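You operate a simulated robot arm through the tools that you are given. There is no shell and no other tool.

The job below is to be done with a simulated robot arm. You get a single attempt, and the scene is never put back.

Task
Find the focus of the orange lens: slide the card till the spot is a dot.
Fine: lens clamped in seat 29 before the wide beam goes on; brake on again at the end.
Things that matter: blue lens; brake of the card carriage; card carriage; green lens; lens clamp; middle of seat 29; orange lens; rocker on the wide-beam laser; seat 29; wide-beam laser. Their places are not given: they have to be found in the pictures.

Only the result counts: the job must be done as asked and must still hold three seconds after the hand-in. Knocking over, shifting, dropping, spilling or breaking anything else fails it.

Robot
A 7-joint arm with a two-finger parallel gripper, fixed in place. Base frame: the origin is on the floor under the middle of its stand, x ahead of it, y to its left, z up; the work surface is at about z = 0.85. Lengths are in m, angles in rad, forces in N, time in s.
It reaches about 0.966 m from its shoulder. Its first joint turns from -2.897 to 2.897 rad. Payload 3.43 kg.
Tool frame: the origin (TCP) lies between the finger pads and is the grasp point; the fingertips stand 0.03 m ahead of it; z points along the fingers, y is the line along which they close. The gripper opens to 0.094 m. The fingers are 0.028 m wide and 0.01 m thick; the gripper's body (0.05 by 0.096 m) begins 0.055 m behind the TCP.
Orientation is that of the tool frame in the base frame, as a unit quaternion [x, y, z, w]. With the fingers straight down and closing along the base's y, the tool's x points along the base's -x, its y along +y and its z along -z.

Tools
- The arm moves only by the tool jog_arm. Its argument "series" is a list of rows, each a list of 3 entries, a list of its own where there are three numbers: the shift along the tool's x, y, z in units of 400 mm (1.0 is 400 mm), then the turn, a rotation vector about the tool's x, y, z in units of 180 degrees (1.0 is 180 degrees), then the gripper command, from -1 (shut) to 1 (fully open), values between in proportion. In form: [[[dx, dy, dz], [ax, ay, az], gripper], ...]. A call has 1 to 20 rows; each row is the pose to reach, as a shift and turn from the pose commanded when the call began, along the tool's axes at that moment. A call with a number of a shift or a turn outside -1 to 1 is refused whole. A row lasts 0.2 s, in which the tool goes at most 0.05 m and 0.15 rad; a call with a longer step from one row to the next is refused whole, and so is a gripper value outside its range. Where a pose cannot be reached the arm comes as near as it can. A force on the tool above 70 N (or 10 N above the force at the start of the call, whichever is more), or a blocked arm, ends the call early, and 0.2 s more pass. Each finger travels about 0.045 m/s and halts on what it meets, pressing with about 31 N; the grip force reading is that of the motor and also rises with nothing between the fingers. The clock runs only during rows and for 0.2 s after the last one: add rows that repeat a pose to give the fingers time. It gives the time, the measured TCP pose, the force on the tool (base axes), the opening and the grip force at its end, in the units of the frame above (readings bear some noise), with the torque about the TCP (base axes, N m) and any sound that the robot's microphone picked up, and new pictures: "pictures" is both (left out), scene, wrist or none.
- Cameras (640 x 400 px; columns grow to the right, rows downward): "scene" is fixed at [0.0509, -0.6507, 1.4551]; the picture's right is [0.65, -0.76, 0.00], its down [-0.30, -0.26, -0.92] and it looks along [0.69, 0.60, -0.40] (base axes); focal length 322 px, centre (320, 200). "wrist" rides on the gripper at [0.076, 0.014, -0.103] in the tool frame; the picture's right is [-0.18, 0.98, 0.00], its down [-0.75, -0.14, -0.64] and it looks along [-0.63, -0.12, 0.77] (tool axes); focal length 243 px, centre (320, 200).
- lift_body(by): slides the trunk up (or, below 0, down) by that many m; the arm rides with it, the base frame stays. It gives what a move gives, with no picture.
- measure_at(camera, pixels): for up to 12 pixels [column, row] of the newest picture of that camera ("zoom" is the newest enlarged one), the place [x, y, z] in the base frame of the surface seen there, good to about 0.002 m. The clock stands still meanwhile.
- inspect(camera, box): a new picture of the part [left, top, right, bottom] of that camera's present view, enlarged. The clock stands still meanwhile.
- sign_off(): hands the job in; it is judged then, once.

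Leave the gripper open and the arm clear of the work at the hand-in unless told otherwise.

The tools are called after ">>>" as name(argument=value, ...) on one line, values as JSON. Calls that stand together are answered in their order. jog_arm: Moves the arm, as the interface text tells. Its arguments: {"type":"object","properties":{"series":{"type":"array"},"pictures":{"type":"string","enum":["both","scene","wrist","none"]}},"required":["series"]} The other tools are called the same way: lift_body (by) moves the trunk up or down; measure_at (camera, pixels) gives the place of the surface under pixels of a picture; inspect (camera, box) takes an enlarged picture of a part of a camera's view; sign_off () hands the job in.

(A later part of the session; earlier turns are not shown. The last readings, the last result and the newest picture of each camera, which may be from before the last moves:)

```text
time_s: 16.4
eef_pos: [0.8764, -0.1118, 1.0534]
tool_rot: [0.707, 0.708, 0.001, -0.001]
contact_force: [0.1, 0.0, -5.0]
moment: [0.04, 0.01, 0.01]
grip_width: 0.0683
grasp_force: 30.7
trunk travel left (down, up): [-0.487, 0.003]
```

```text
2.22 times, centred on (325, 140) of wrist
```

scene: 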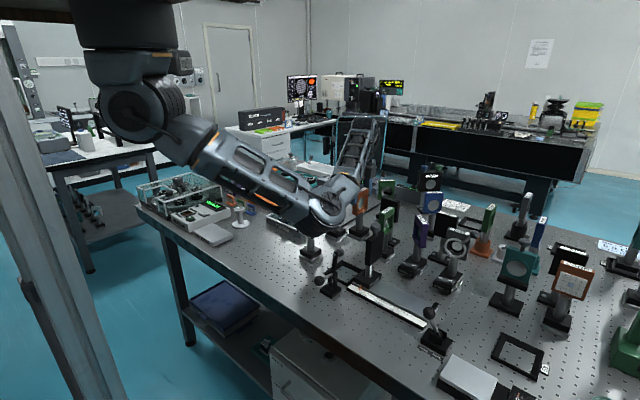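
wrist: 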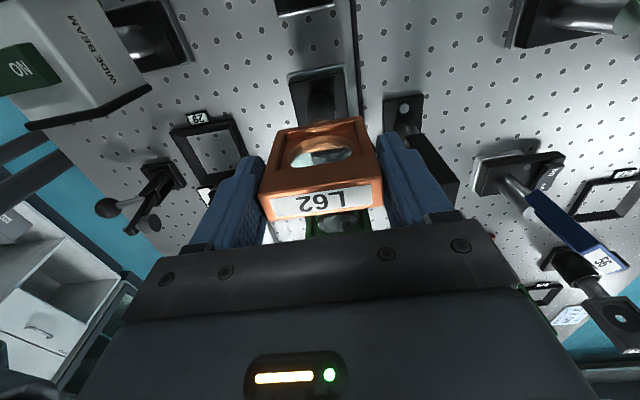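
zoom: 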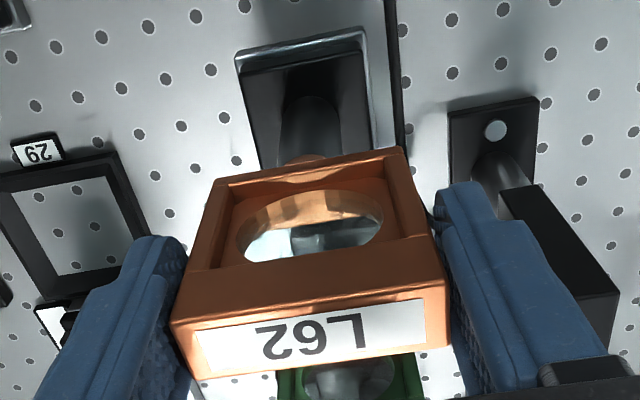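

>>> measure_at(camera="zoom", pixels=[[237, 57], [358, 30], [244, 80], [360, 54], [262, 160], [376, 140], [176, 323], [440, 284], [190, 370], [446, 342], [306, 110], [310, 300]])

```text
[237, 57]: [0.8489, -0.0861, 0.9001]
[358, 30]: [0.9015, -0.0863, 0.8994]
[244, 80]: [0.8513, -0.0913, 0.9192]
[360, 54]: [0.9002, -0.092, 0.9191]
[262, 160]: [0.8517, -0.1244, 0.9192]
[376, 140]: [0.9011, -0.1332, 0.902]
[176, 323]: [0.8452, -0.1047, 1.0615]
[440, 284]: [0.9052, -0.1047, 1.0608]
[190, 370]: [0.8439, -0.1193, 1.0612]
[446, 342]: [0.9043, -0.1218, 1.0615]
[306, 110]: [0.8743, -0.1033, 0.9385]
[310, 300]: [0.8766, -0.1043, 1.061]
```

The held lens centre is about (-0.001,-0.0025) from the TCP, with its bottom at z≈0.89. I'll lift to TCP z≈1.20, clear of everything, and move over seat 29. Then I'll check the elbow and re-measure the seat.

>>> jog_arm(series=[[[0, 0, -0.09], [0, 0, 0], -1], [[0, 0, -0.18], [0, 0, 0], -1], [[0, 0, -0.27], [0, 0, 0], -1], [[0, 0, -0.3675], [0, 0, 0], -1], [[-0.03, -0.08, -0.3675], [0, 0, 0], -1], [[-0.06, -0.16, -0.3675], [0, 0, 0], -1], [[-0.09, -0.24, -0.3675], [0, 0, 0], -1], [[-0.12, -0.32, -0.3675], [0, 0, 0], -1], [[-0.1468, -0.4012, -0.3675], [0, 0, 0], -1], [[-0.1468, -0.4012, -0.3675], [0, 0, 0], -1]], pictures="both")

```text
time_s: 18.6
eef_pos: [0.7151, -0.1719, 1.2013]
tool_rot: [0.708, 0.706, 0.001, -0.001]
contact_force: [0.0, -0.5, -4.4]
moment: [0.02, 0.03, 0.01]
grip_width: 0.068
grasp_force: 31.2
trunk travel left (down, up): [-0.487, 0.003]
```

scene: 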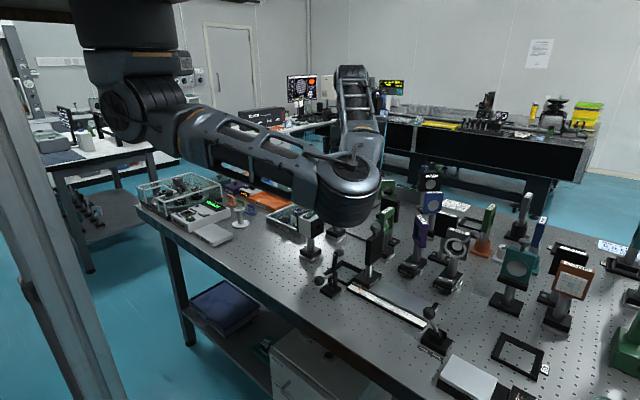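
wrist: 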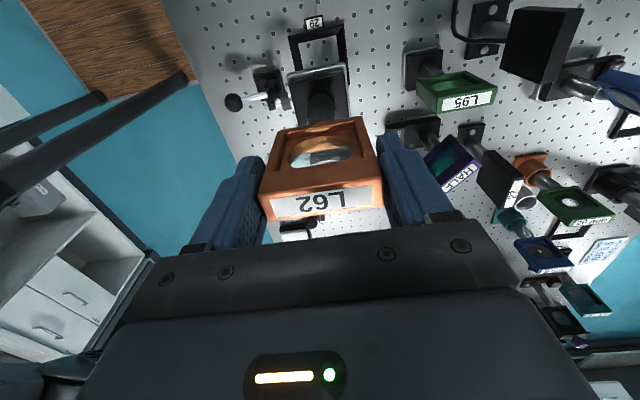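

The lens now hangs over seat 29, which is visible at wrist (318,45) with its label at (314,22). I'll check the elbow position and re-measure the seat corners from here.

>>> measure_at(camera="scene", pixels=[[350, 220], [335, 212], [372, 200], [350, 190], [320, 200], [280, 175], [355, 180], [240, 160]])

>>> inspect(camera="wrist", box=[260, 0, 380, 90])

```text
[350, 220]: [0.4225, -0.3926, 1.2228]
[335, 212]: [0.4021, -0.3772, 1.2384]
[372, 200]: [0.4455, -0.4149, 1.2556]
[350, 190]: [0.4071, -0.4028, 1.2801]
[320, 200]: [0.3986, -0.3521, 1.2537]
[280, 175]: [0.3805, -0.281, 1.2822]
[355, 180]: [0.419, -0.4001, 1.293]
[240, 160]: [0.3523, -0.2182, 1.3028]
```

```text
4.44 times, centred on (320, 45) of wrist
```

zoom: 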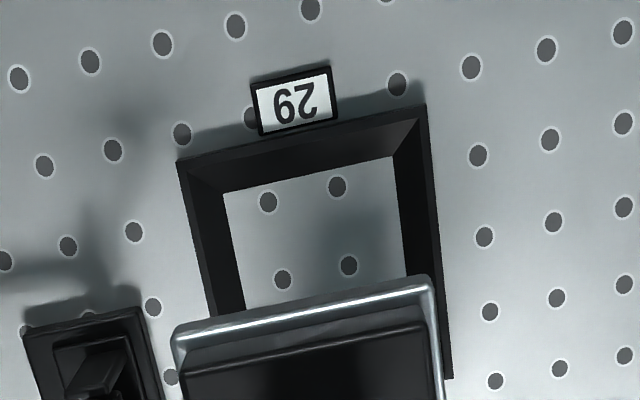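

>>> measure_at(camera="zoom", pixels=[[182, 166], [424, 110], [227, 198], [390, 158], [241, 300], [404, 262], [434, 240], [197, 240], [178, 338], [428, 281], [186, 376], [420, 326]])

```text
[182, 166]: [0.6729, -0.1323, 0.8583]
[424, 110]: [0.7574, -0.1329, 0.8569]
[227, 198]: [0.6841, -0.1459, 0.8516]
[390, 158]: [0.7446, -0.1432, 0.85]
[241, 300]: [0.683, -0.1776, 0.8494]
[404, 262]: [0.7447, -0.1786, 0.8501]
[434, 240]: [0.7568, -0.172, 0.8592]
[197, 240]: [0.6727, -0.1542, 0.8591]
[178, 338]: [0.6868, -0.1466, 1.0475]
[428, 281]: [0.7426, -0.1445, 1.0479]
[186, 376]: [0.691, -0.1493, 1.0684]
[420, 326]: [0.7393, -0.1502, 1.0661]
```

The elbow is out at (0.42,-0.40,1.22), well clear. The lens plate (x 0.6865–0.743, front edge y≈-0.1447) matches the seat floor (x 0.684–0.745, front y≈-0.1445) to within a millimetre. I'll lower to TCP z≈1.031, leaving the base just above the rim, and check again.

>>> jog_arm(series=[[[0, 0, 0.11], [0, 0, 0], -1], [[0, 0, 0.22], [0, 0, 0], -1], [[0, 0, 0.33], [0, 0, 0], -1], [[0, 0, 0.425], [0, 0, 0], -1], [[0, 0, 0.425], [0, 0, 0], -1]], pictures="both")

```text
time_s: 19.8
eef_pos: [0.713, -0.1692, 1.032]
tool_rot: [0.707, 0.707, 0.001, -0.001]
contact_force: [0.5, -1.0, -5.1]
moment: [0.03, 0.0, -0.01]
grip_width: 0.0683
grasp_force: 31.1
trunk travel left (down, up): [-0.487, 0.003]
```

scene: 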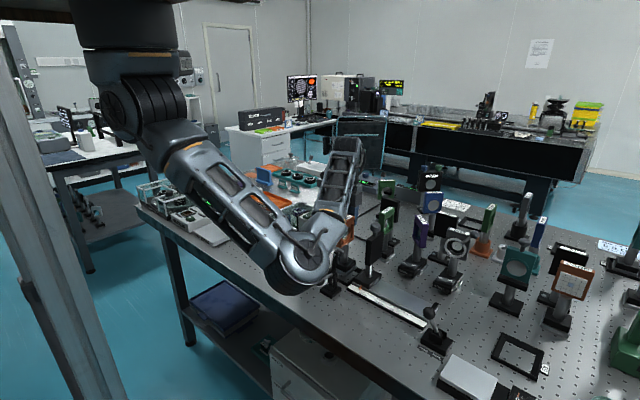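
wrist: 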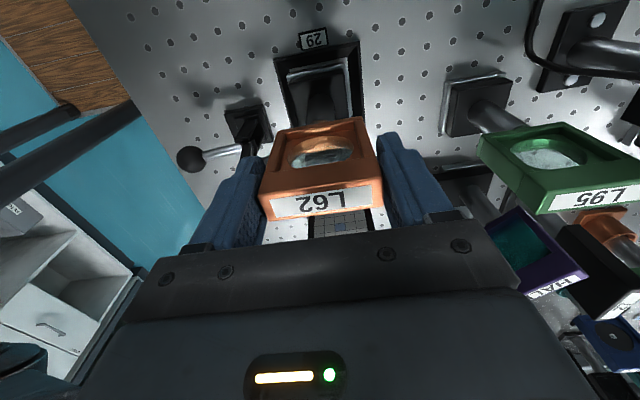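

>>> inspect(camera="wrist", box=[260, 20, 400, 130])

>>> measure_at(camera="scene", pixels=[[300, 292], [318, 285], [280, 285], [330, 270], [310, 250], [355, 200], [240, 235]])

```text
3.64 times, centred on (330, 75) of wrist
```

zoom: 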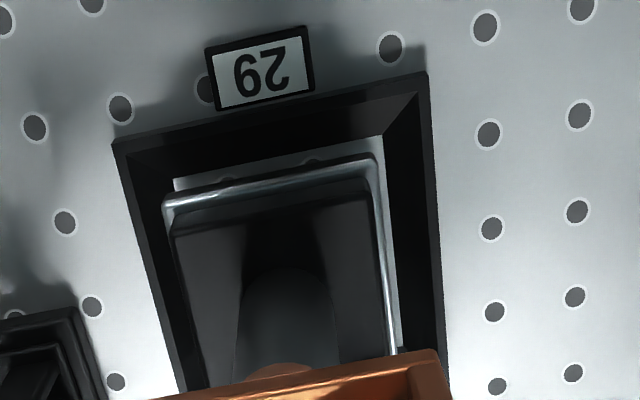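

```text
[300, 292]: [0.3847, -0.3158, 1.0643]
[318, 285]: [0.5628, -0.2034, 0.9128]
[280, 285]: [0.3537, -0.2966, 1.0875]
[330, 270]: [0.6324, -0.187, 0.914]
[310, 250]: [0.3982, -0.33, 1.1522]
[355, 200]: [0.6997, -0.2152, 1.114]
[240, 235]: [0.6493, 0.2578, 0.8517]
```

>>> measure_at(camera="zoom", pixels=[[116, 148], [424, 78], [177, 182], [383, 142], [166, 205], [372, 160], [176, 228], [362, 190], [397, 330], [436, 320], [290, 290], [386, 300]])

```text
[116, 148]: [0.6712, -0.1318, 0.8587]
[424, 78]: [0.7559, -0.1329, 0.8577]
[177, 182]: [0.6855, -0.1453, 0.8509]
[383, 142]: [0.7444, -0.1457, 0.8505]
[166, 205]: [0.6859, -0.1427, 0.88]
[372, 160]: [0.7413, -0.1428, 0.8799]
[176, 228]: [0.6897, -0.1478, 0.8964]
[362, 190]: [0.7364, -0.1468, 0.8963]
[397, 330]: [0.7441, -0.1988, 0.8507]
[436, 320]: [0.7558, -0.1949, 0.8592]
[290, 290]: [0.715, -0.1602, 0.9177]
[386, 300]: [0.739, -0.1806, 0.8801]
```

The elbow's underside is near 1.06 at x≈0.385, well off the table. The lens plate is about 2.7 mm too far towards +y and 1 mm too far towards -x. I'll correct that first, then lower in small steps about 18 mm into the seat and watch the force.

>>> jog_arm(series=[[[-0.0068, 0.0027, 0], [0, 0, 0], -1], [[-0.0068, 0.0027, 0.0], [0, 0, 0], -1], [[-0.0068, 0.0027, 0.01], [0, 0, 0], -1], [[-0.0068, 0.0027, 0.02], [0, 0, 0], -1], [[-0.0068, 0.0027, 0.03], [0, 0, 0], -1], [[-0.0068, 0.0027, 0.03], [0, 0, 0], -1]], pictures="wrist")

>>> inspect(camera="wrist", box=[260, 20, 400, 130])

```text
time_s: 21.2
eef_pos: [0.7154, -0.1735, 1.0183]
tool_rot: [0.707, 0.707, 0.001, -0.001]
contact_force: [-0.5, -1.2, -5.1]
moment: [0.01, 0.02, -0.02]
grip_width: 0.0682
grasp_force: 31.0
trunk travel left (down, up): [-0.487, 0.003]
```

wrist: 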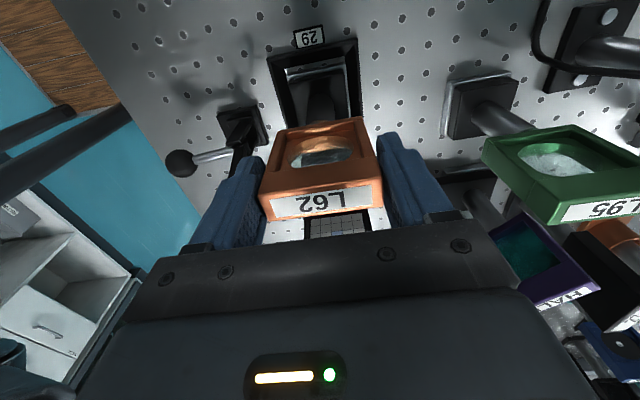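

```text
3.64 times, centred on (330, 75) of wrist
```

zoom: 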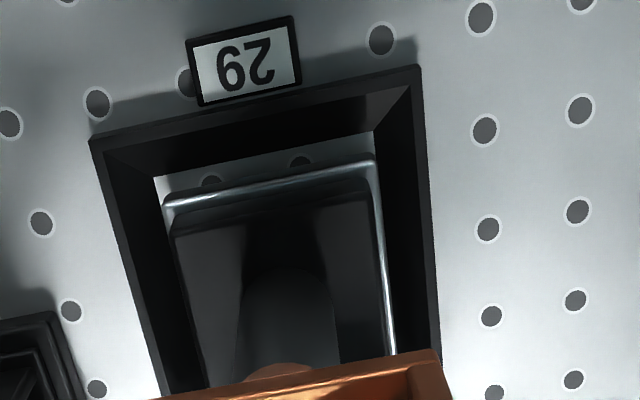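

No contact yet, and the base is already between the rim walls about 4 mm above the floor. I'll measure the gaps.

>>> measure_at(camera="zoom", pixels=[[160, 180], [372, 138], [166, 205], [372, 160], [388, 340], [400, 340], [95, 142], [416, 72], [200, 345], [160, 240]])

```text
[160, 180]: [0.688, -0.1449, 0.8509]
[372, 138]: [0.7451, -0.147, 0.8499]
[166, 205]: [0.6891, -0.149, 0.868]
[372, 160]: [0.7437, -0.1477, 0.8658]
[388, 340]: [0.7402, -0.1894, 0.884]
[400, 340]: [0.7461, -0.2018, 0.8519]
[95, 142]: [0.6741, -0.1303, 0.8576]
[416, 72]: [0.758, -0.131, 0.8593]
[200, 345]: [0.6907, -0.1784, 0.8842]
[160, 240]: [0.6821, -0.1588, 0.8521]
```

Gaps look balanced, with about 2 mm to the front wall and 2 mm at the sides. I'll lower the last 4–5 mm in 1 mm steps.

>>> jog_arm(series=[[[0, 0, 0.0025], [0, 0, 0], -1], [[0, 0, 0.005], [0, 0, 0], -1], [[0, 0, 0.0075], [0, 0, 0], -1], [[0, 0, 0.01], [0, 0, 0], -1], [[0, 0, 0.0115], [0, 0, 0], -1], [[0, 0, 0.0115], [0, 0, 0], -1]], pictures="wrist")

>>> inspect(camera="wrist", box=[260, 20, 400, 130])

```text
time_s: 22.6
eef_pos: [0.7165, -0.1722, 1.014]
tool_rot: [0.707, 0.707, 0.001, -0.001]
contact_force: [-1.4, 1.7, -0.9]
moment: [0.0, 0.31, -0.02]
grip_width: 0.0681
grasp_force: 31.1
trunk travel left (down, up): [-0.487, 0.003]
```

wrist: 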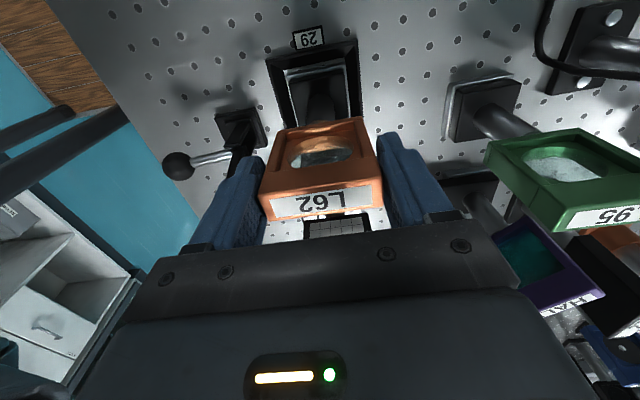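

```text
3.64 times, centred on (330, 75) of wrist
```

zoom: 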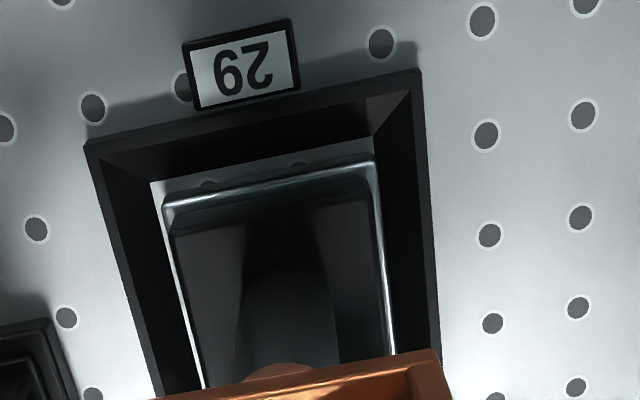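

The weight is now carried by the seat floor (force z ≈ -0.9, TCP z=1.014). I'll measure how centred the plate is before releasing.

>>> measure_at(camera="zoom", pixels=[[154, 184], [158, 200], [370, 142], [166, 207], [372, 163], [386, 300], [380, 200], [388, 200], [90, 148], [416, 76], [436, 300], [185, 330]])

```text
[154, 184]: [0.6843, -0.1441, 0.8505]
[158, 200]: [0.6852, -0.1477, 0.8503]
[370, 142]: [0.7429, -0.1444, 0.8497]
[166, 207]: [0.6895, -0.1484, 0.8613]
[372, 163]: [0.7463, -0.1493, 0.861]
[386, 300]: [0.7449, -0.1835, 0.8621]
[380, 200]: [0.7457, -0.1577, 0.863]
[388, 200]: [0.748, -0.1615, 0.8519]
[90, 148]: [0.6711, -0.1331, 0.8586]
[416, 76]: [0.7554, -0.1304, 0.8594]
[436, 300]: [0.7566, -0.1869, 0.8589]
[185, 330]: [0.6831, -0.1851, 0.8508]
```

The plate sits about 2 mm too far towards +x and -y. The gap is about 4–5 mm at the left and front, and the side forces (-1.4, +1.7 N) show light contact with the far walls. I'll raise 1 mm, shift 2 mm towards -x and 2 mm towards +y, and set down again.

>>> jog_arm(series=[[[0, 0, -0.004], [0, 0, 0], -1], [[0.0055, -0.0055, -0.004], [0, 0, 0], -1], [[0.0055, -0.0055, -0.004], [0, 0, 0], -1], [[0.0055, -0.0055, 0], [0, 0, 0], -1], [[0.0055, -0.0055, 0], [0, 0, 0], -1]], pictures="wrist")

>>> inspect(camera="wrist", box=[260, 20, 400, 130])

```text
time_s: 23.8
eef_pos: [0.7143, -0.171, 1.0133]
tool_rot: [0.707, 0.707, 0.001, -0.001]
contact_force: [-0.7, 0.8, 0.6]
moment: [0.01, 0.09, 0.0]
grip_width: 0.0679
grasp_force: 31.0
trunk travel left (down, up): [-0.487, 0.003]
```

wrist: 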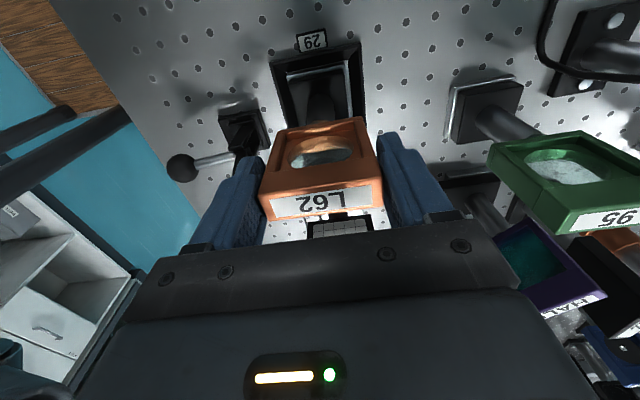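

```text
3.64 times, centred on (330, 75) of wrist
```

zoom: 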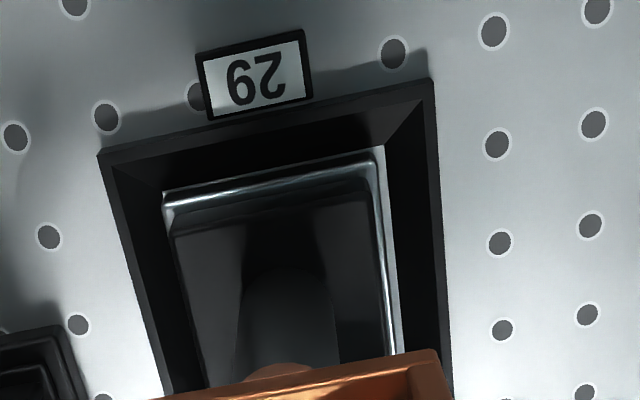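

>>> measure_at(camera="zoom", pixels=[[166, 207], [373, 163], [386, 300], [164, 194], [382, 150], [396, 300], [104, 155], [430, 84], [446, 300], [388, 200], [300, 165], [300, 174]])

```text
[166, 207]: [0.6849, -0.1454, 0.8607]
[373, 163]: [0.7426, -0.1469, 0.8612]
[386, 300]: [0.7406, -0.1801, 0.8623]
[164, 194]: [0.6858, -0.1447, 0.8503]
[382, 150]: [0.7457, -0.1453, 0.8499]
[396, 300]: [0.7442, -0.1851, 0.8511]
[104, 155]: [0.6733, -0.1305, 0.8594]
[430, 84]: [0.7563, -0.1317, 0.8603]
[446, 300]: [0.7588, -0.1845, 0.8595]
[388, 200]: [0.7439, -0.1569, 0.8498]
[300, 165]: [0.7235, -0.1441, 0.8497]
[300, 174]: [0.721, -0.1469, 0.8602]
```

Within about 1 mm of the middle now. I'll trim +0.8 mm in x and y, then open the fingers to about 0.082 m. The tips at 0.983 stay above the clamp pad.

>>> jog_arm(series=[[[0.0015, 0.002, 0], [0, 0, 0], -1], [[0.0015, 0.002, 0], [0, 0, 0], -1], [[0.0015, 0.002, 0], [0, 0, 0], 0.6], [[0.0015, 0.002, 0], [0, 0, 0], 0.75], [[0.0015, 0.002, 0], [0, 0, 0], 0.75], [[0.0015, 0.002, 0], [0, 0, 0], 0.75]], pictures="wrist")

>>> inspect(camera="wrist", box=[200, 20, 420, 250])

```text
time_s: 25.2
eef_pos: [0.7153, -0.1699, 1.0132]
tool_rot: [0.707, 0.708, 0.001, 0.0]
contact_force: [0.2, 0.6, 0.5]
moment: [-0.01, 0.01, -0.01]
grip_width: 0.0822
grasp_force: 0.0
trunk travel left (down, up): [-0.487, 0.003]
```

wrist: 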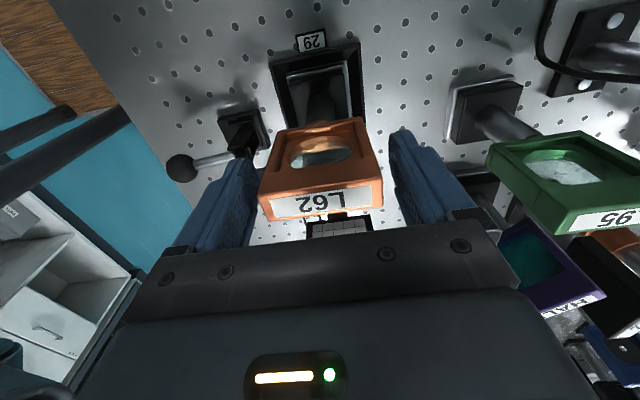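

```text
1.74 times, centred on (310, 135) of wrist
```

zoom: 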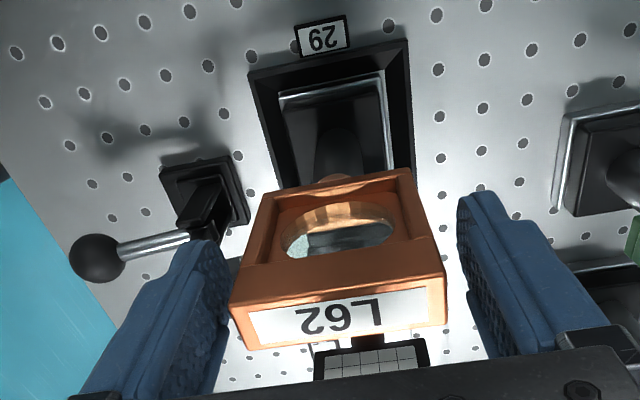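

Released; the lens stands in seat 29. I'll rise straight up to clear it, then look at it from above.

>>> jog_arm(series=[[[0, 0, -0.06], [0, 0, 0], 0.75], [[0, 0, -0.15], [0, 0, 0], 0.75], [[0, 0, -0.25], [0, 0, 0], 0.75], [[0, 0, -0.35], [0, 0, 0], 0.75], [[0, 0, -0.45], [0, 0, 0], 0.75], [[0, 0, -0.45], [0, 0, 0], 0.75]], pictures="both")

>>> inspect(camera="wrist", box=[200, 0, 420, 180])

```text
time_s: 26.6
eef_pos: [0.7153, -0.1718, 1.1949]
tool_rot: [0.707, 0.707, 0.001, 0.0]
contact_force: [0.1, 0.9, 0.1]
moment: [-0.01, -0.04, 0.0]
grip_width: 0.0826
grasp_force: 0.0
trunk travel left (down, up): [-0.487, 0.003]
```

scene: 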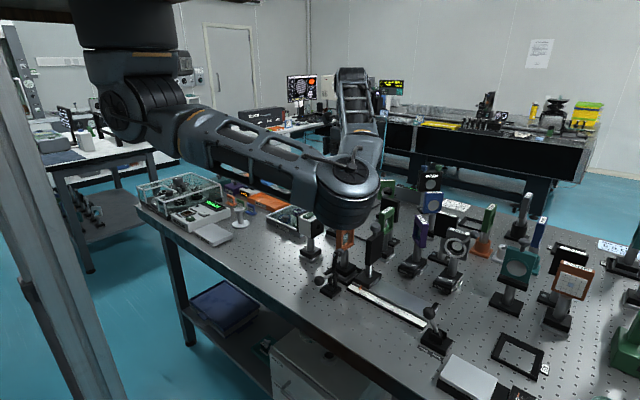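
wrist: 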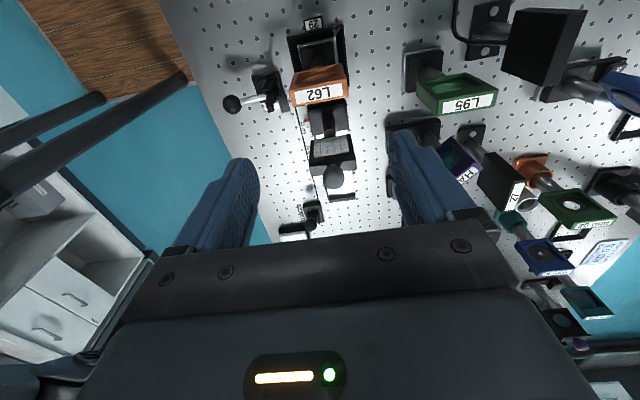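

```text
2.22 times, centred on (310, 90) of wrist
```

zoom: 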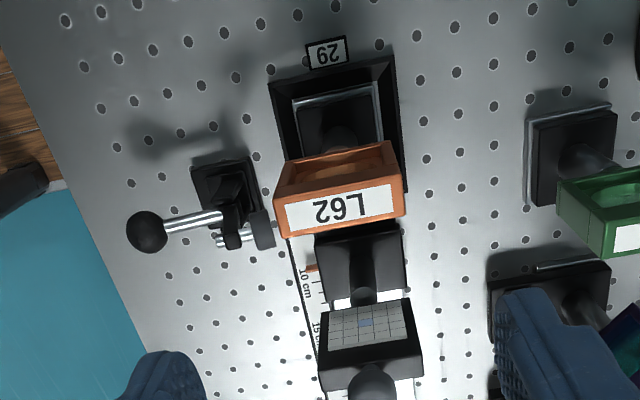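

The lens sits in seat 29 and the card grid shows a blue centre cell. Next is the clamp. The ball lever swings in the x–z plane, so I'll turn the gripper back to close along y, with the ball able to roll between the pads. I'm moving above the ball at (0.573,-0.194).

>>> jog_arm(series=[[[-0.0046, -0.0296, 0.009], [0, 0, -0.0417], 0.75], [[-0.0092, -0.0592, 0.018], [0, 0, -0.0833], 0.75], [[-0.0138, -0.0888, 0.027], [0, 0, -0.125], 0.75], [[-0.0184, -0.1184, 0.036], [0, 0, -0.1667], 0.75], [[-0.023, -0.148, 0.045], [0, 0, -0.2083], 0.75], [[-0.0276, -0.1776, 0.054], [0, 0, -0.25], 0.75], [[-0.0322, -0.2072, 0.063], [0, 0, -0.2917], 0.75], [[-0.0368, -0.2368, 0.072], [0, 0, -0.3333], 0.75], [[-0.0414, -0.2664, 0.081], [0, 0, -0.375], 0.75], [[-0.046, -0.296, 0.09], [0, 0, -0.4167], 0.75], [[-0.0506, -0.3256, 0.1], [0, 0, -0.4583], 0.75], [[-0.055, -0.355, 0.1125], [0, 0, -0.5], 0.75], [[-0.055, -0.355, 0.1125], [0, 0, -0.5], 0.75]], pictures="both")

>>> inspect(camera="wrist", box=[240, 60, 400, 200])

```text
time_s: 29.4
eef_pos: [0.5722, -0.1928, 1.1492]
tool_rot: [-0.001, 1.0, 0.0, 0.0]
contact_force: [0.6, 0.1, -0.3]
moment: [0.0, 0.0, -0.01]
grip_width: 0.0823
grasp_force: 0.0
trunk travel left (down, up): [-0.487, 0.003]
```

scene: 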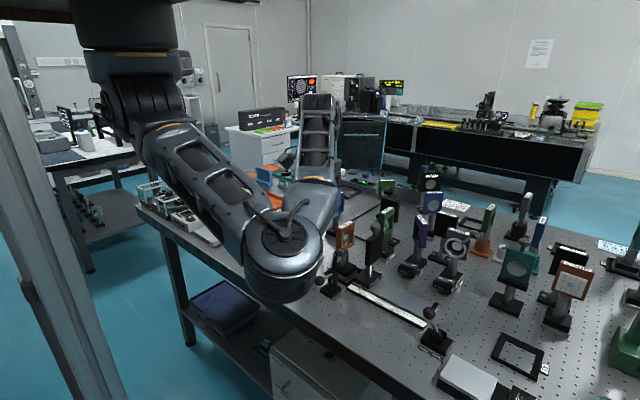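
wrist: 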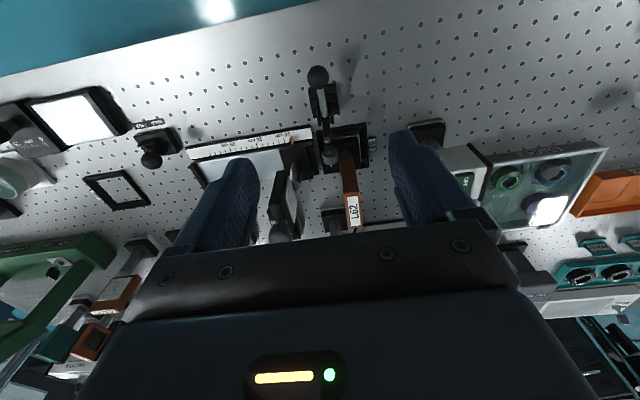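

```text
2.86 times, centred on (320, 130) of wrist
```

zoom: 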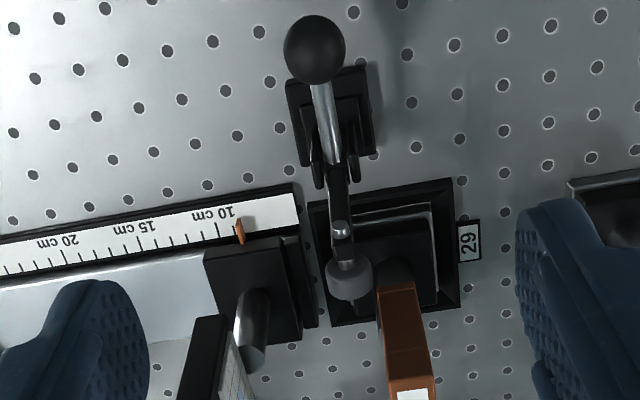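

Good view of the clamp from above. I'll measure the ball, rod, pivot lugs and arm, and the elbow.

>>> measure_at(camera="zoom", pixels=[[314, 48], [290, 50], [338, 48], [314, 24], [318, 72], [325, 100], [333, 150], [318, 170], [355, 165], [341, 228], [347, 275], [338, 205]])

>>> measure_at(camera="scene", pixels=[[285, 300], [270, 290], [310, 280], [290, 240], [330, 285], [240, 255], [265, 295]])

```text
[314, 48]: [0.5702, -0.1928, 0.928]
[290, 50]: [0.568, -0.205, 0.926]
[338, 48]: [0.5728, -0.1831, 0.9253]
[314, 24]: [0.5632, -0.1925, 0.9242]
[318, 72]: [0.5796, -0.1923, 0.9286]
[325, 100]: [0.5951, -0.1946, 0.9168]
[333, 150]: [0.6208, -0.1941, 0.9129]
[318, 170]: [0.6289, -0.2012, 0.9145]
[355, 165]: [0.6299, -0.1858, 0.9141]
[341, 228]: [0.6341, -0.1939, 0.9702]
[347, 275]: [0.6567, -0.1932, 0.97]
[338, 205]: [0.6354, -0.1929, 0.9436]
```

```text
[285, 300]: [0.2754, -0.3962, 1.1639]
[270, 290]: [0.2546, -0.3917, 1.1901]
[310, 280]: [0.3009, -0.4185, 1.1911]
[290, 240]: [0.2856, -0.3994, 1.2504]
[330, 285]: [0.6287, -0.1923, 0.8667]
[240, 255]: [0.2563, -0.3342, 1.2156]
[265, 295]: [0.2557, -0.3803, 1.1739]
```

The ball centre is about (0.5725,-0.194,0.917) with radius about 12.5 mm. The lever pivots at about (0.634,0.907), and the elbow is well out at x≈0.28. I'll go down to just above the ball with the fingers about 60 mm open and check the alignment.

>>> jog_arm(series=[[[0, -0.001, 0.1], [0, 0, 0], 0.3], [[0, -0.003, 0.2], [0, 0, 0], 0.3], [[0, -0.003, 0.3], [0, 0, 0], 0.3], [[0, -0.003, 0.4], [0, 0, 0], 0.3], [[0, -0.003, 0.4], [0, 0, 0], 0.3]], pictures="both")

```text
time_s: 30.6
eef_pos: [0.5716, -0.1936, 0.9898]
tool_rot: [0.0, 1.0, 0.0, 0.0]
contact_force: [0.1, 0.2, 0.3]
moment: [0.02, -0.02, -0.01]
grip_width: 0.0614
grasp_force: 0.1
trunk travel left (down, up): [-0.487, 0.003]
```

scene: 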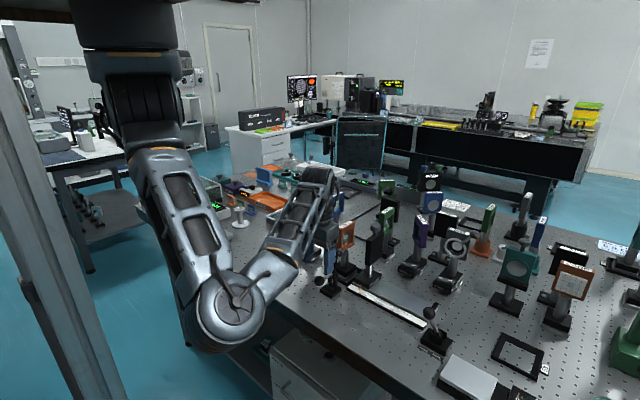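
wrist: 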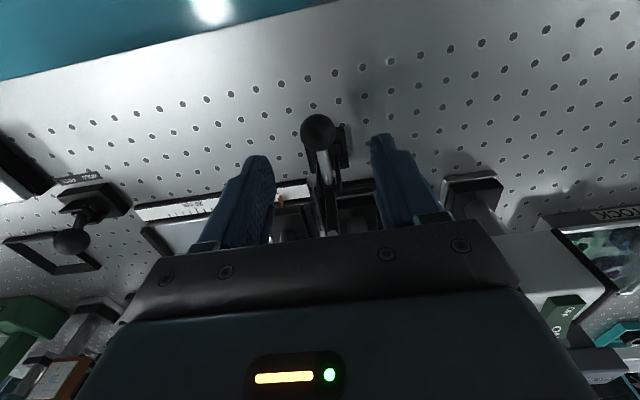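

The ball is between the fingers at wrist (319,132). I'll check the elbow's clearance to the table edge before going further down.

>>> measure_at(camera="scene", pixels=[[225, 345], [250, 325], [205, 330], [235, 300], [290, 260], [275, 270], [300, 330], [205, 270]])

>>> measure_at(camera="wrist", pixels=[[319, 132], [305, 131], [333, 131], [318, 118], [324, 160], [300, 4], [320, 20]])

```text
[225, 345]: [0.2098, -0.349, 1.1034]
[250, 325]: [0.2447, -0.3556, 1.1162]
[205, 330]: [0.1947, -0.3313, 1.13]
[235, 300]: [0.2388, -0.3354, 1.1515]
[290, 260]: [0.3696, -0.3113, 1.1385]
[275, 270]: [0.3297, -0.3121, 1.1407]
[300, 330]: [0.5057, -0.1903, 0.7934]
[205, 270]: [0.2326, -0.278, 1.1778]
```

```text
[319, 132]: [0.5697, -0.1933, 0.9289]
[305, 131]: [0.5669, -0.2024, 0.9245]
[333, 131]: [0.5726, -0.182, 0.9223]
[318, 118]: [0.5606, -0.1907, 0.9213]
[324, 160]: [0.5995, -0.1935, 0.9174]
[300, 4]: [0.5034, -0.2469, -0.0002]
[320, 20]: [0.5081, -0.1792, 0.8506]
```

The elbow is at z≈1.10 in front of the table, so it's fine. I'll go down around the ball to TCP z≈0.918 and close on it.

>>> jog_arm(series=[[[0, 0, 0.06], [0, 0, 0], 0.3], [[0, 0, 0.12], [0, 0, 0], 0.3], [[0, 0, 0.178], [0, 0, 0], 0.3], [[0, 0, 0.178], [0, 0, 0], -1], [[0, 0, 0.178], [0, 0, 0], -1], [[0, 0, 0.178], [0, 0, 0], -1], [[0, 0, 0.178], [0, 0, 0], -1]], pictures="both")

```text
time_s: 32.2
eef_pos: [0.5731, -0.1956, 0.9185]
tool_rot: [0.001, 1.0, 0.001, 0.001]
contact_force: [2.2, -10.9, -5.7]
moment: [-0.08, 0.23, -0.04]
grip_width: 0.0274
grasp_force: 45.1
trunk travel left (down, up): [-0.487, 0.003]
```

scene: 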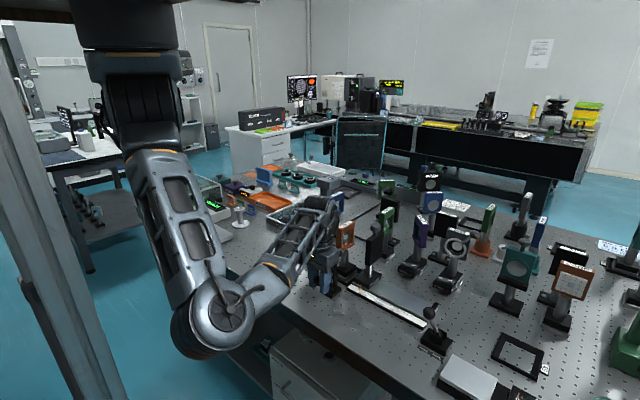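
wrist: 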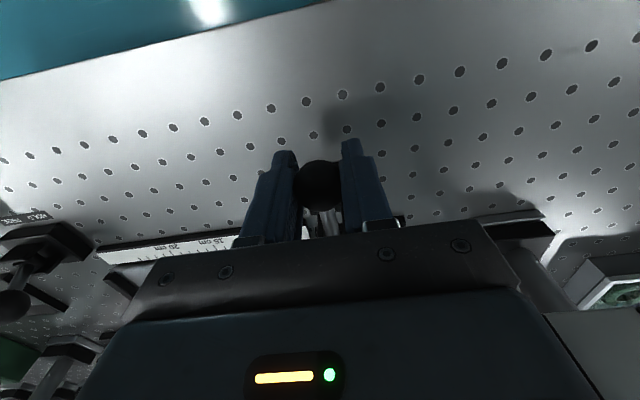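

The ball is held (27 mm). The -11 N in y tells me the grip is about 1.5 mm off, so I'll shift -1.5 mm in y and follow the lever's arc up. First half: from lever angle 171° to about 129°.

>>> jog_arm(series=[[[0, -0.004, 0], [0, 0, 0], -1], [[-0.004, -0.004, -0.0185], [0, 0, 0], -1], [[-0.0105, -0.004, -0.0365], [0, 0, 0], -1], [[-0.01875, -0.004, -0.0535], [0, 0, 0], -1], [[-0.02925, -0.004, -0.0694], [0, 0, 0], -1], [[-0.04175, -0.004, -0.0839], [0, 0, 0], -1], [[-0.05575, -0.004, -0.0966], [0, 0, 0], -1]], pictures="both")

```text
time_s: 33.8
eef_pos: [0.5945, -0.1956, 0.9559]
tool_rot: [0.0, 1.0, 0.001, 0.0]
contact_force: [-20.0, -1.1, -7.9]
moment: [-0.03, 1.22, 0.03]
grip_width: 0.0276
grasp_force: 45.3
trunk travel left (down, up): [-0.487, 0.003]
```

scene: 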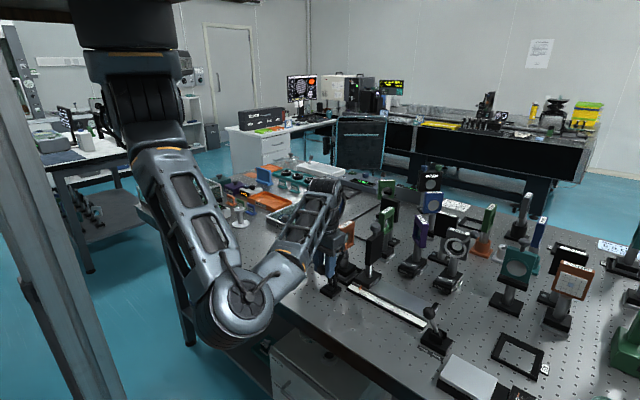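
wrist: 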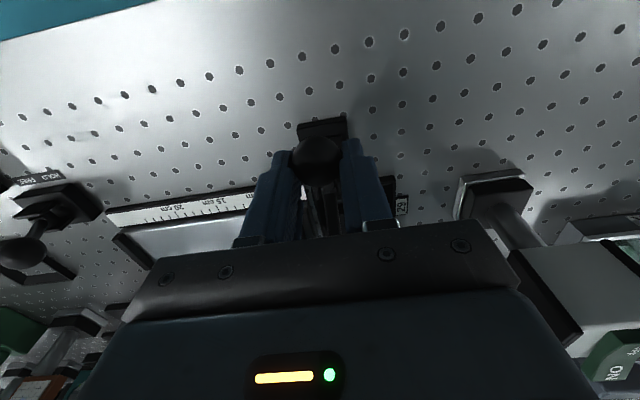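

The ball follows the arc with about 20 N resistance. I'll zoom in to confirm the clamp arm is swinging down.

>>> inspect(camera="scene", box=[290, 200, 400, 310])

>>> inspect(camera="wrist", box=[240, 100, 420, 240])

```text
3.64 times, centred on (345, 255) of scene
```

zoom: 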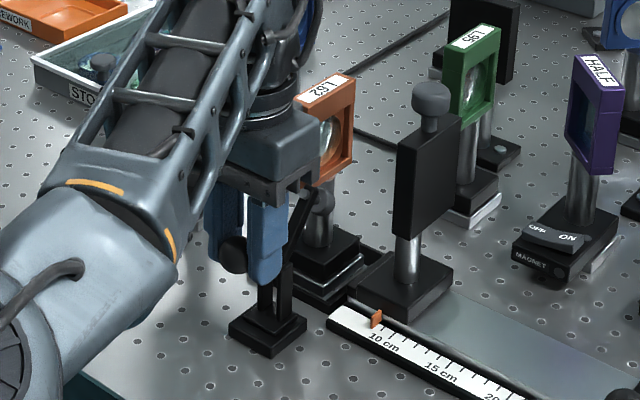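

```text
2.86 times, centred on (330, 170) of wrist
```

zoom: 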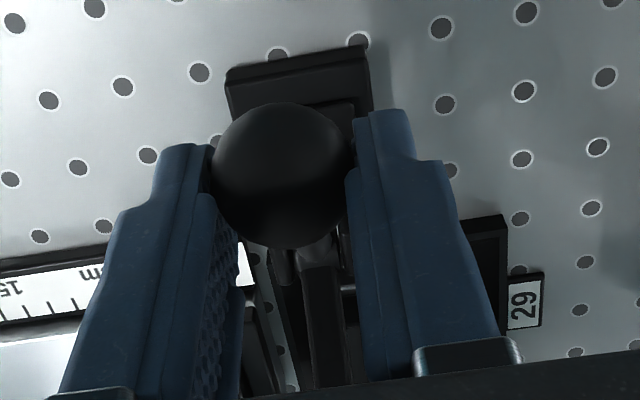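

>>> measure_at(camera="scene", pixels=[[345, 253], [346, 258], [343, 252], [341, 262], [338, 270], [352, 237], [345, 245], [347, 266], [352, 267], [340, 283]])

>>> inspect(camera="scene", box=[320, 215, 380, 285])

```text
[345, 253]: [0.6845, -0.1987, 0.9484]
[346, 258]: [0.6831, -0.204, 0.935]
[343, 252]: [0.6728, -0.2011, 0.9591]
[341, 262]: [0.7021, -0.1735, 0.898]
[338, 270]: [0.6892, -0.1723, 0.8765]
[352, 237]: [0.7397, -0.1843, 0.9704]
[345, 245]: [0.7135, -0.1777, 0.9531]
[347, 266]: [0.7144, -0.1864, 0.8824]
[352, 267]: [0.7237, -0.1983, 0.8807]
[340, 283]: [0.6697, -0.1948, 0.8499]
```

```text
5.71 times, centred on (350, 250) of scene
```

zoom: 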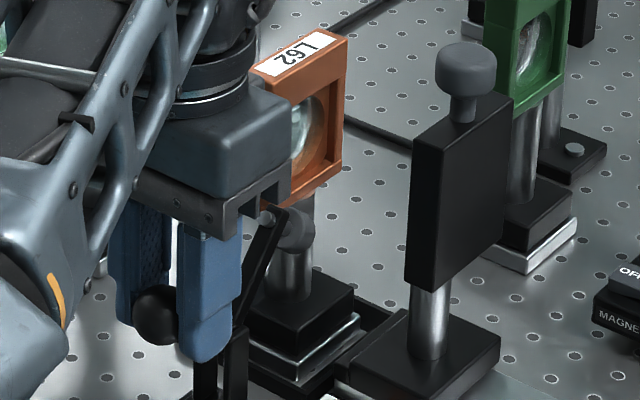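

The pad is swinging down past the lens on its -y side, at about (0.684,-0.199,0.945), and the lens base is still square in the seat. I'll continue the arc to about 94°.

>>> jog_arm(series=[[[-0.0155, 0, -0.01115], [0, 0, 0], -1], [[-0.03225, 0, -0.02015], [0, 0, 0], -1], [[-0.04975, 0, -0.02715], [0, 0, 0], -1], [[-0.06825, 0, -0.0319], [0, 0, 0], -1], [[-0.08725, 0, -0.0344], [0, 0, 0], -1]], pictures="both")

>>> inspect(camera="scene", box=[320, 215, 380, 285])

```text
time_s: 35.0
eef_pos: [0.6307, -0.194, 0.9694]
tool_rot: [0.0, 1.0, 0.001, 0.0]
contact_force: [-1.5, 0.4, 0.9]
moment: [0.04, 0.05, -0.05]
grip_width: 0.0
grasp_force: 32.9
trunk travel left (down, up): [-0.487, 0.003]
```

scene: 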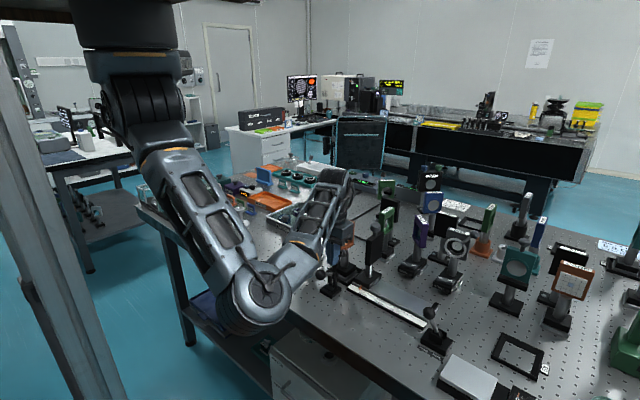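
wrist: 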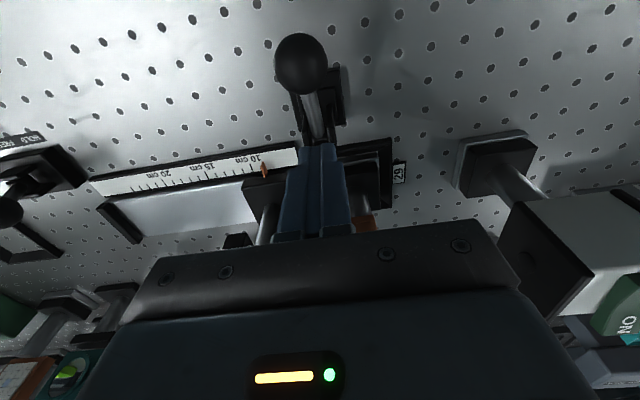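

```text
5.71 times, centred on (350, 250) of scene
```

zoom: 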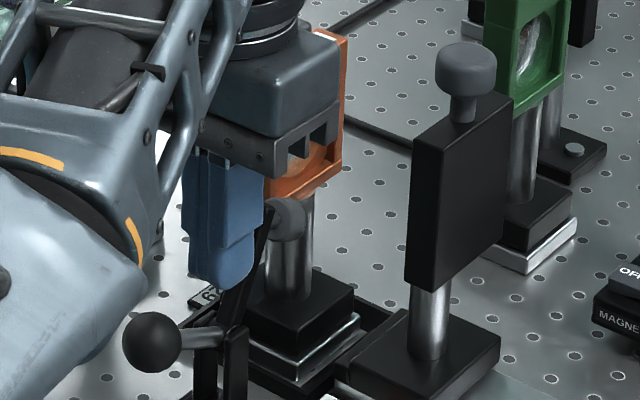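

The ball slipped out of the grip and the gripper is shut on nothing. The lever fell back and the arm is partly raised; the lens hasn't moved. The grip resisted the ball's rotation, so pushing is a better way. First I'll rise clear and look at the state.

>>> jog_arm(series=[[[0, 0, -0.05], [0, 0, 0], -1], [[0, 0, -0.1], [0, 0, 0], -1], [[0.1, 0, -0.2], [0, 0, 0], -1], [[0.15, 0, -0.3], [0, 0, 0], -1], [[0.15, 0, -0.3], [0, 0, 0], -1]], pictures="both")

>>> inspect(camera="wrist", box=[240, 40, 420, 180])

>>> inspect(camera="scene", box=[310, 205, 390, 305])

```text
refused: row 3 steps farther than a row can; nothing moved
```

```text
2.86 times, centred on (330, 110) of wrist
```

zoom: 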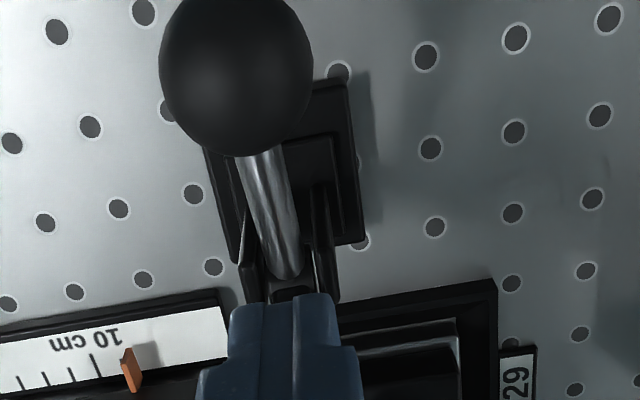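

```text
4.00 times, centred on (350, 255) of scene
```

zoom: 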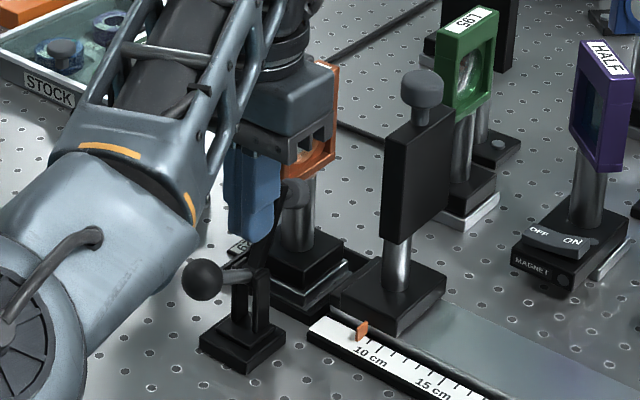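

That call was refused because one row's step was too long. I'll repeat it with shorter steps.

>>> jog_arm(series=[[[0, 0, -0.05], [0, 0, 0], -1], [[0, 0, -0.12], [0, 0, 0], -1], [[0.05, 0, -0.2], [0, 0, 0], -1], [[0.1, 0, -0.28], [0, 0, 0], -1], [[0.15, 0, -0.36], [0, 0, 0], -1], [[0.15, 0, -0.36], [0, 0, 0], -1]], pictures="both")

>>> inspect(camera="wrist", box=[240, 60, 400, 190])

>>> inspect(camera="scene", box=[310, 205, 390, 305])

```text
time_s: 36.4
eef_pos: [0.57, -0.1965, 1.115]
tool_rot: [0.0, 1.0, 0.001, 0.001]
contact_force: [0.5, -0.3, -0.4]
moment: [-0.04, -0.01, 0.03]
grip_width: 0.0
grasp_force: 33.5
trunk travel left (down, up): [-0.487, 0.003]
```

scene: 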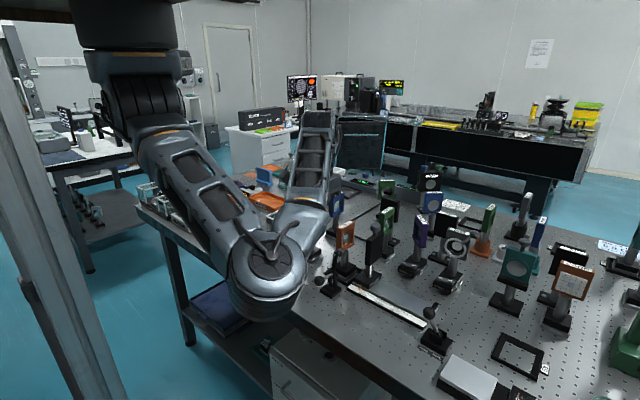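
wrist: 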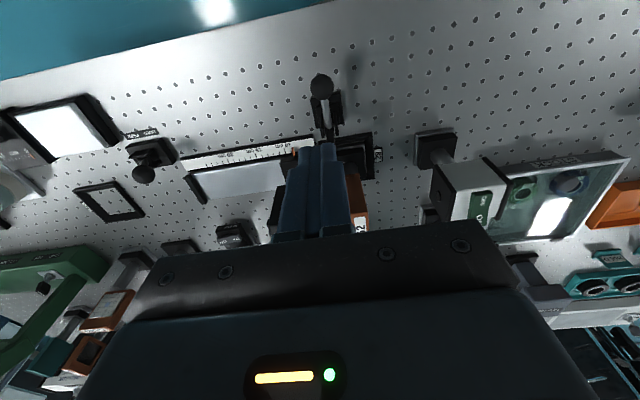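

```text
3.08 times, centred on (320, 125) of wrist
```

zoom: 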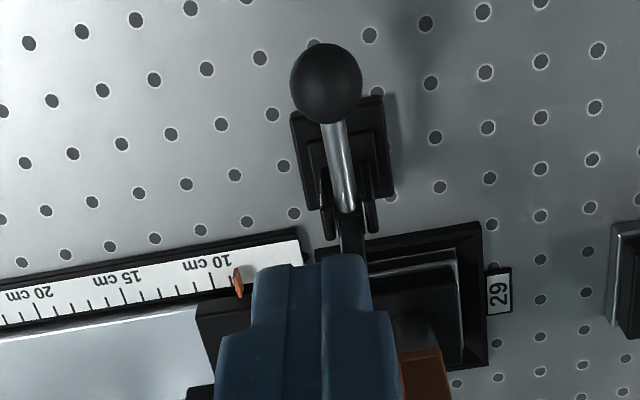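

```text
4.00 times, centred on (350, 255) of scene
```

zoom: 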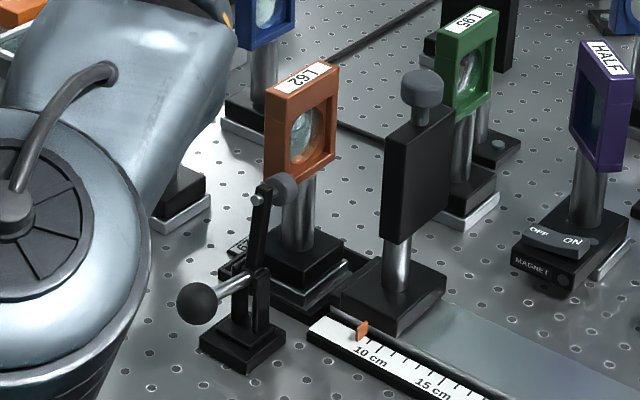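

The spring lever returned to its starting position, and the lens is still square in seat 29. New plan: tilt the closed fingers 45° (pointing forward and down), come in under the ball from the -x side, and push it up and over with the fingers' upper edge. That push direction works along the whole arc. First I'll move to the tilted pre-position.

>>> jog_arm(series=[[[0.06, 0.001, 0.0], [0, -0.04, 0], -1], [[0.12, 0.002, 0.0], [0, -0.08, 0], -1], [[0.18, 0.003, 0.05], [0, -0.12, 0], -1], [[0.2315, 0.004, 0.12], [0, -0.16, 0], -1], [[0.2315, 0.005, 0.2], [0, -0.2, 0], -1], [[0.2315, 0.005, 0.3], [0, -0.23, 0], -1], [[0.2315, 0.005, 0.4085], [0, -0.25, 0], -1], [[0.2315, 0.005, 0.4085], [0, -0.25, 0], -1]], pictures="both")

```text
time_s: 37.4
eef_pos: [0.5691, -0.1654, 1.0522]
tool_rot: [-0.158, 0.961, 0.036, 0.223]
contact_force: [0.3, -0.5, 0.1]
moment: [0.02, -0.05, -0.01]
grip_width: 0.0003
grasp_force: 33.0
out of reach, approached as far as the arm can: row 2, 3, 4
trunk travel left (down, up): [-0.487, 0.003]
stopped in row 4: the arm was blocked; the commanded pose is now the measured one
```

scene: 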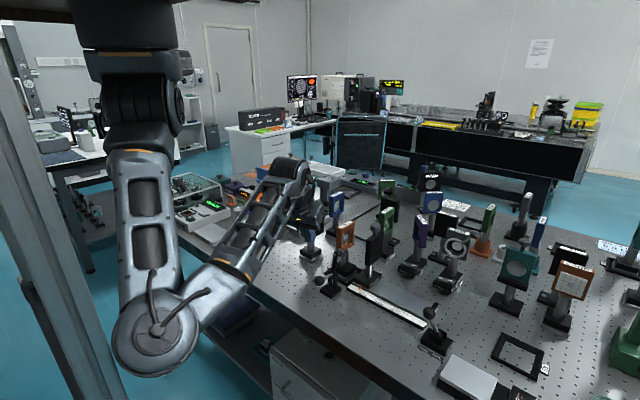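
wrist: 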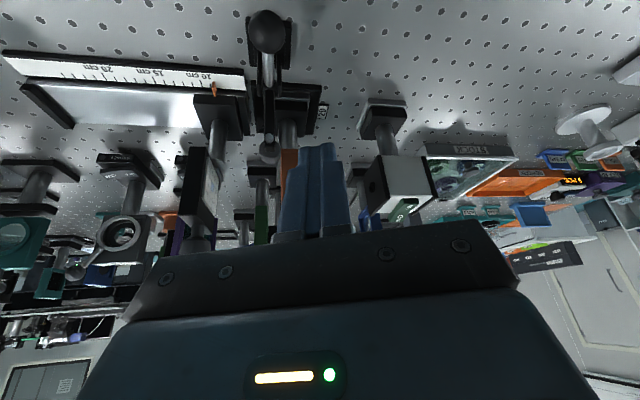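

The arm ran into a joint limit there, and the tool is now tilted at (0.569,-0.165,1.052). Looking back at the slip numbers, the lever torque (20 N × 62 mm ≈ 1.25 N·m) equals the grip's own moment (1.22 N·m). So the lever itself is nearly free, and my hard grip was fighting the ball's roll. A light grip should follow the arc. First I'll bring the tool back upright and higher.

>>> jog_arm(series=[[[-0.02, -0.019, -0.018], [0.0047, 0.0288, 0.0204], -1], [[-0.04, -0.038, -0.036], [0.0093, 0.0577, 0.0409], -1], [[-0.06, -0.057, -0.055], [0.014, 0.0865, 0.0613], -1], [[-0.08, -0.075, -0.073], [0.0186, 0.1154, 0.0818], -1], [[-0.098, -0.093, -0.091], [0.0233, 0.1442, 0.1022], -1], [[-0.098, -0.093, -0.091], [0.0233, 0.1442, 0.1022], -1]], pictures="both")

```text
time_s: 38.8
eef_pos: [0.5973, -0.1957, 1.1026]
tool_rot: [0.001, 1.0, 0.0, -0.001]
contact_force: [-0.1, -1.0, 0.3]
moment: [0.0, 0.05, -0.01]
grip_width: 0.0
grasp_force: 32.8
trunk travel left (down, up): [-0.487, 0.003]
```

scene: 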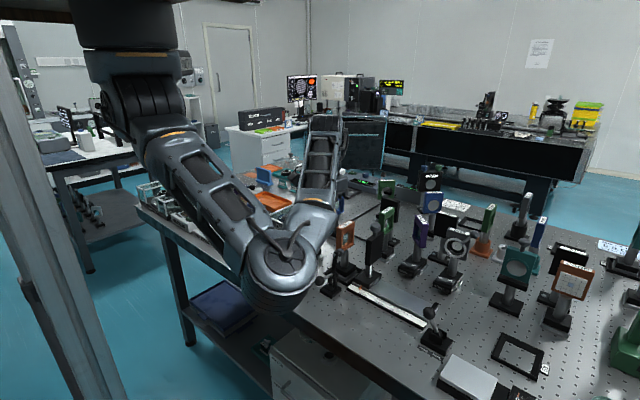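
wrist: 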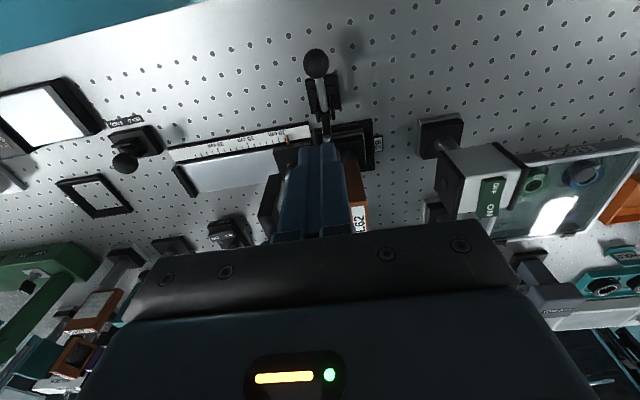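

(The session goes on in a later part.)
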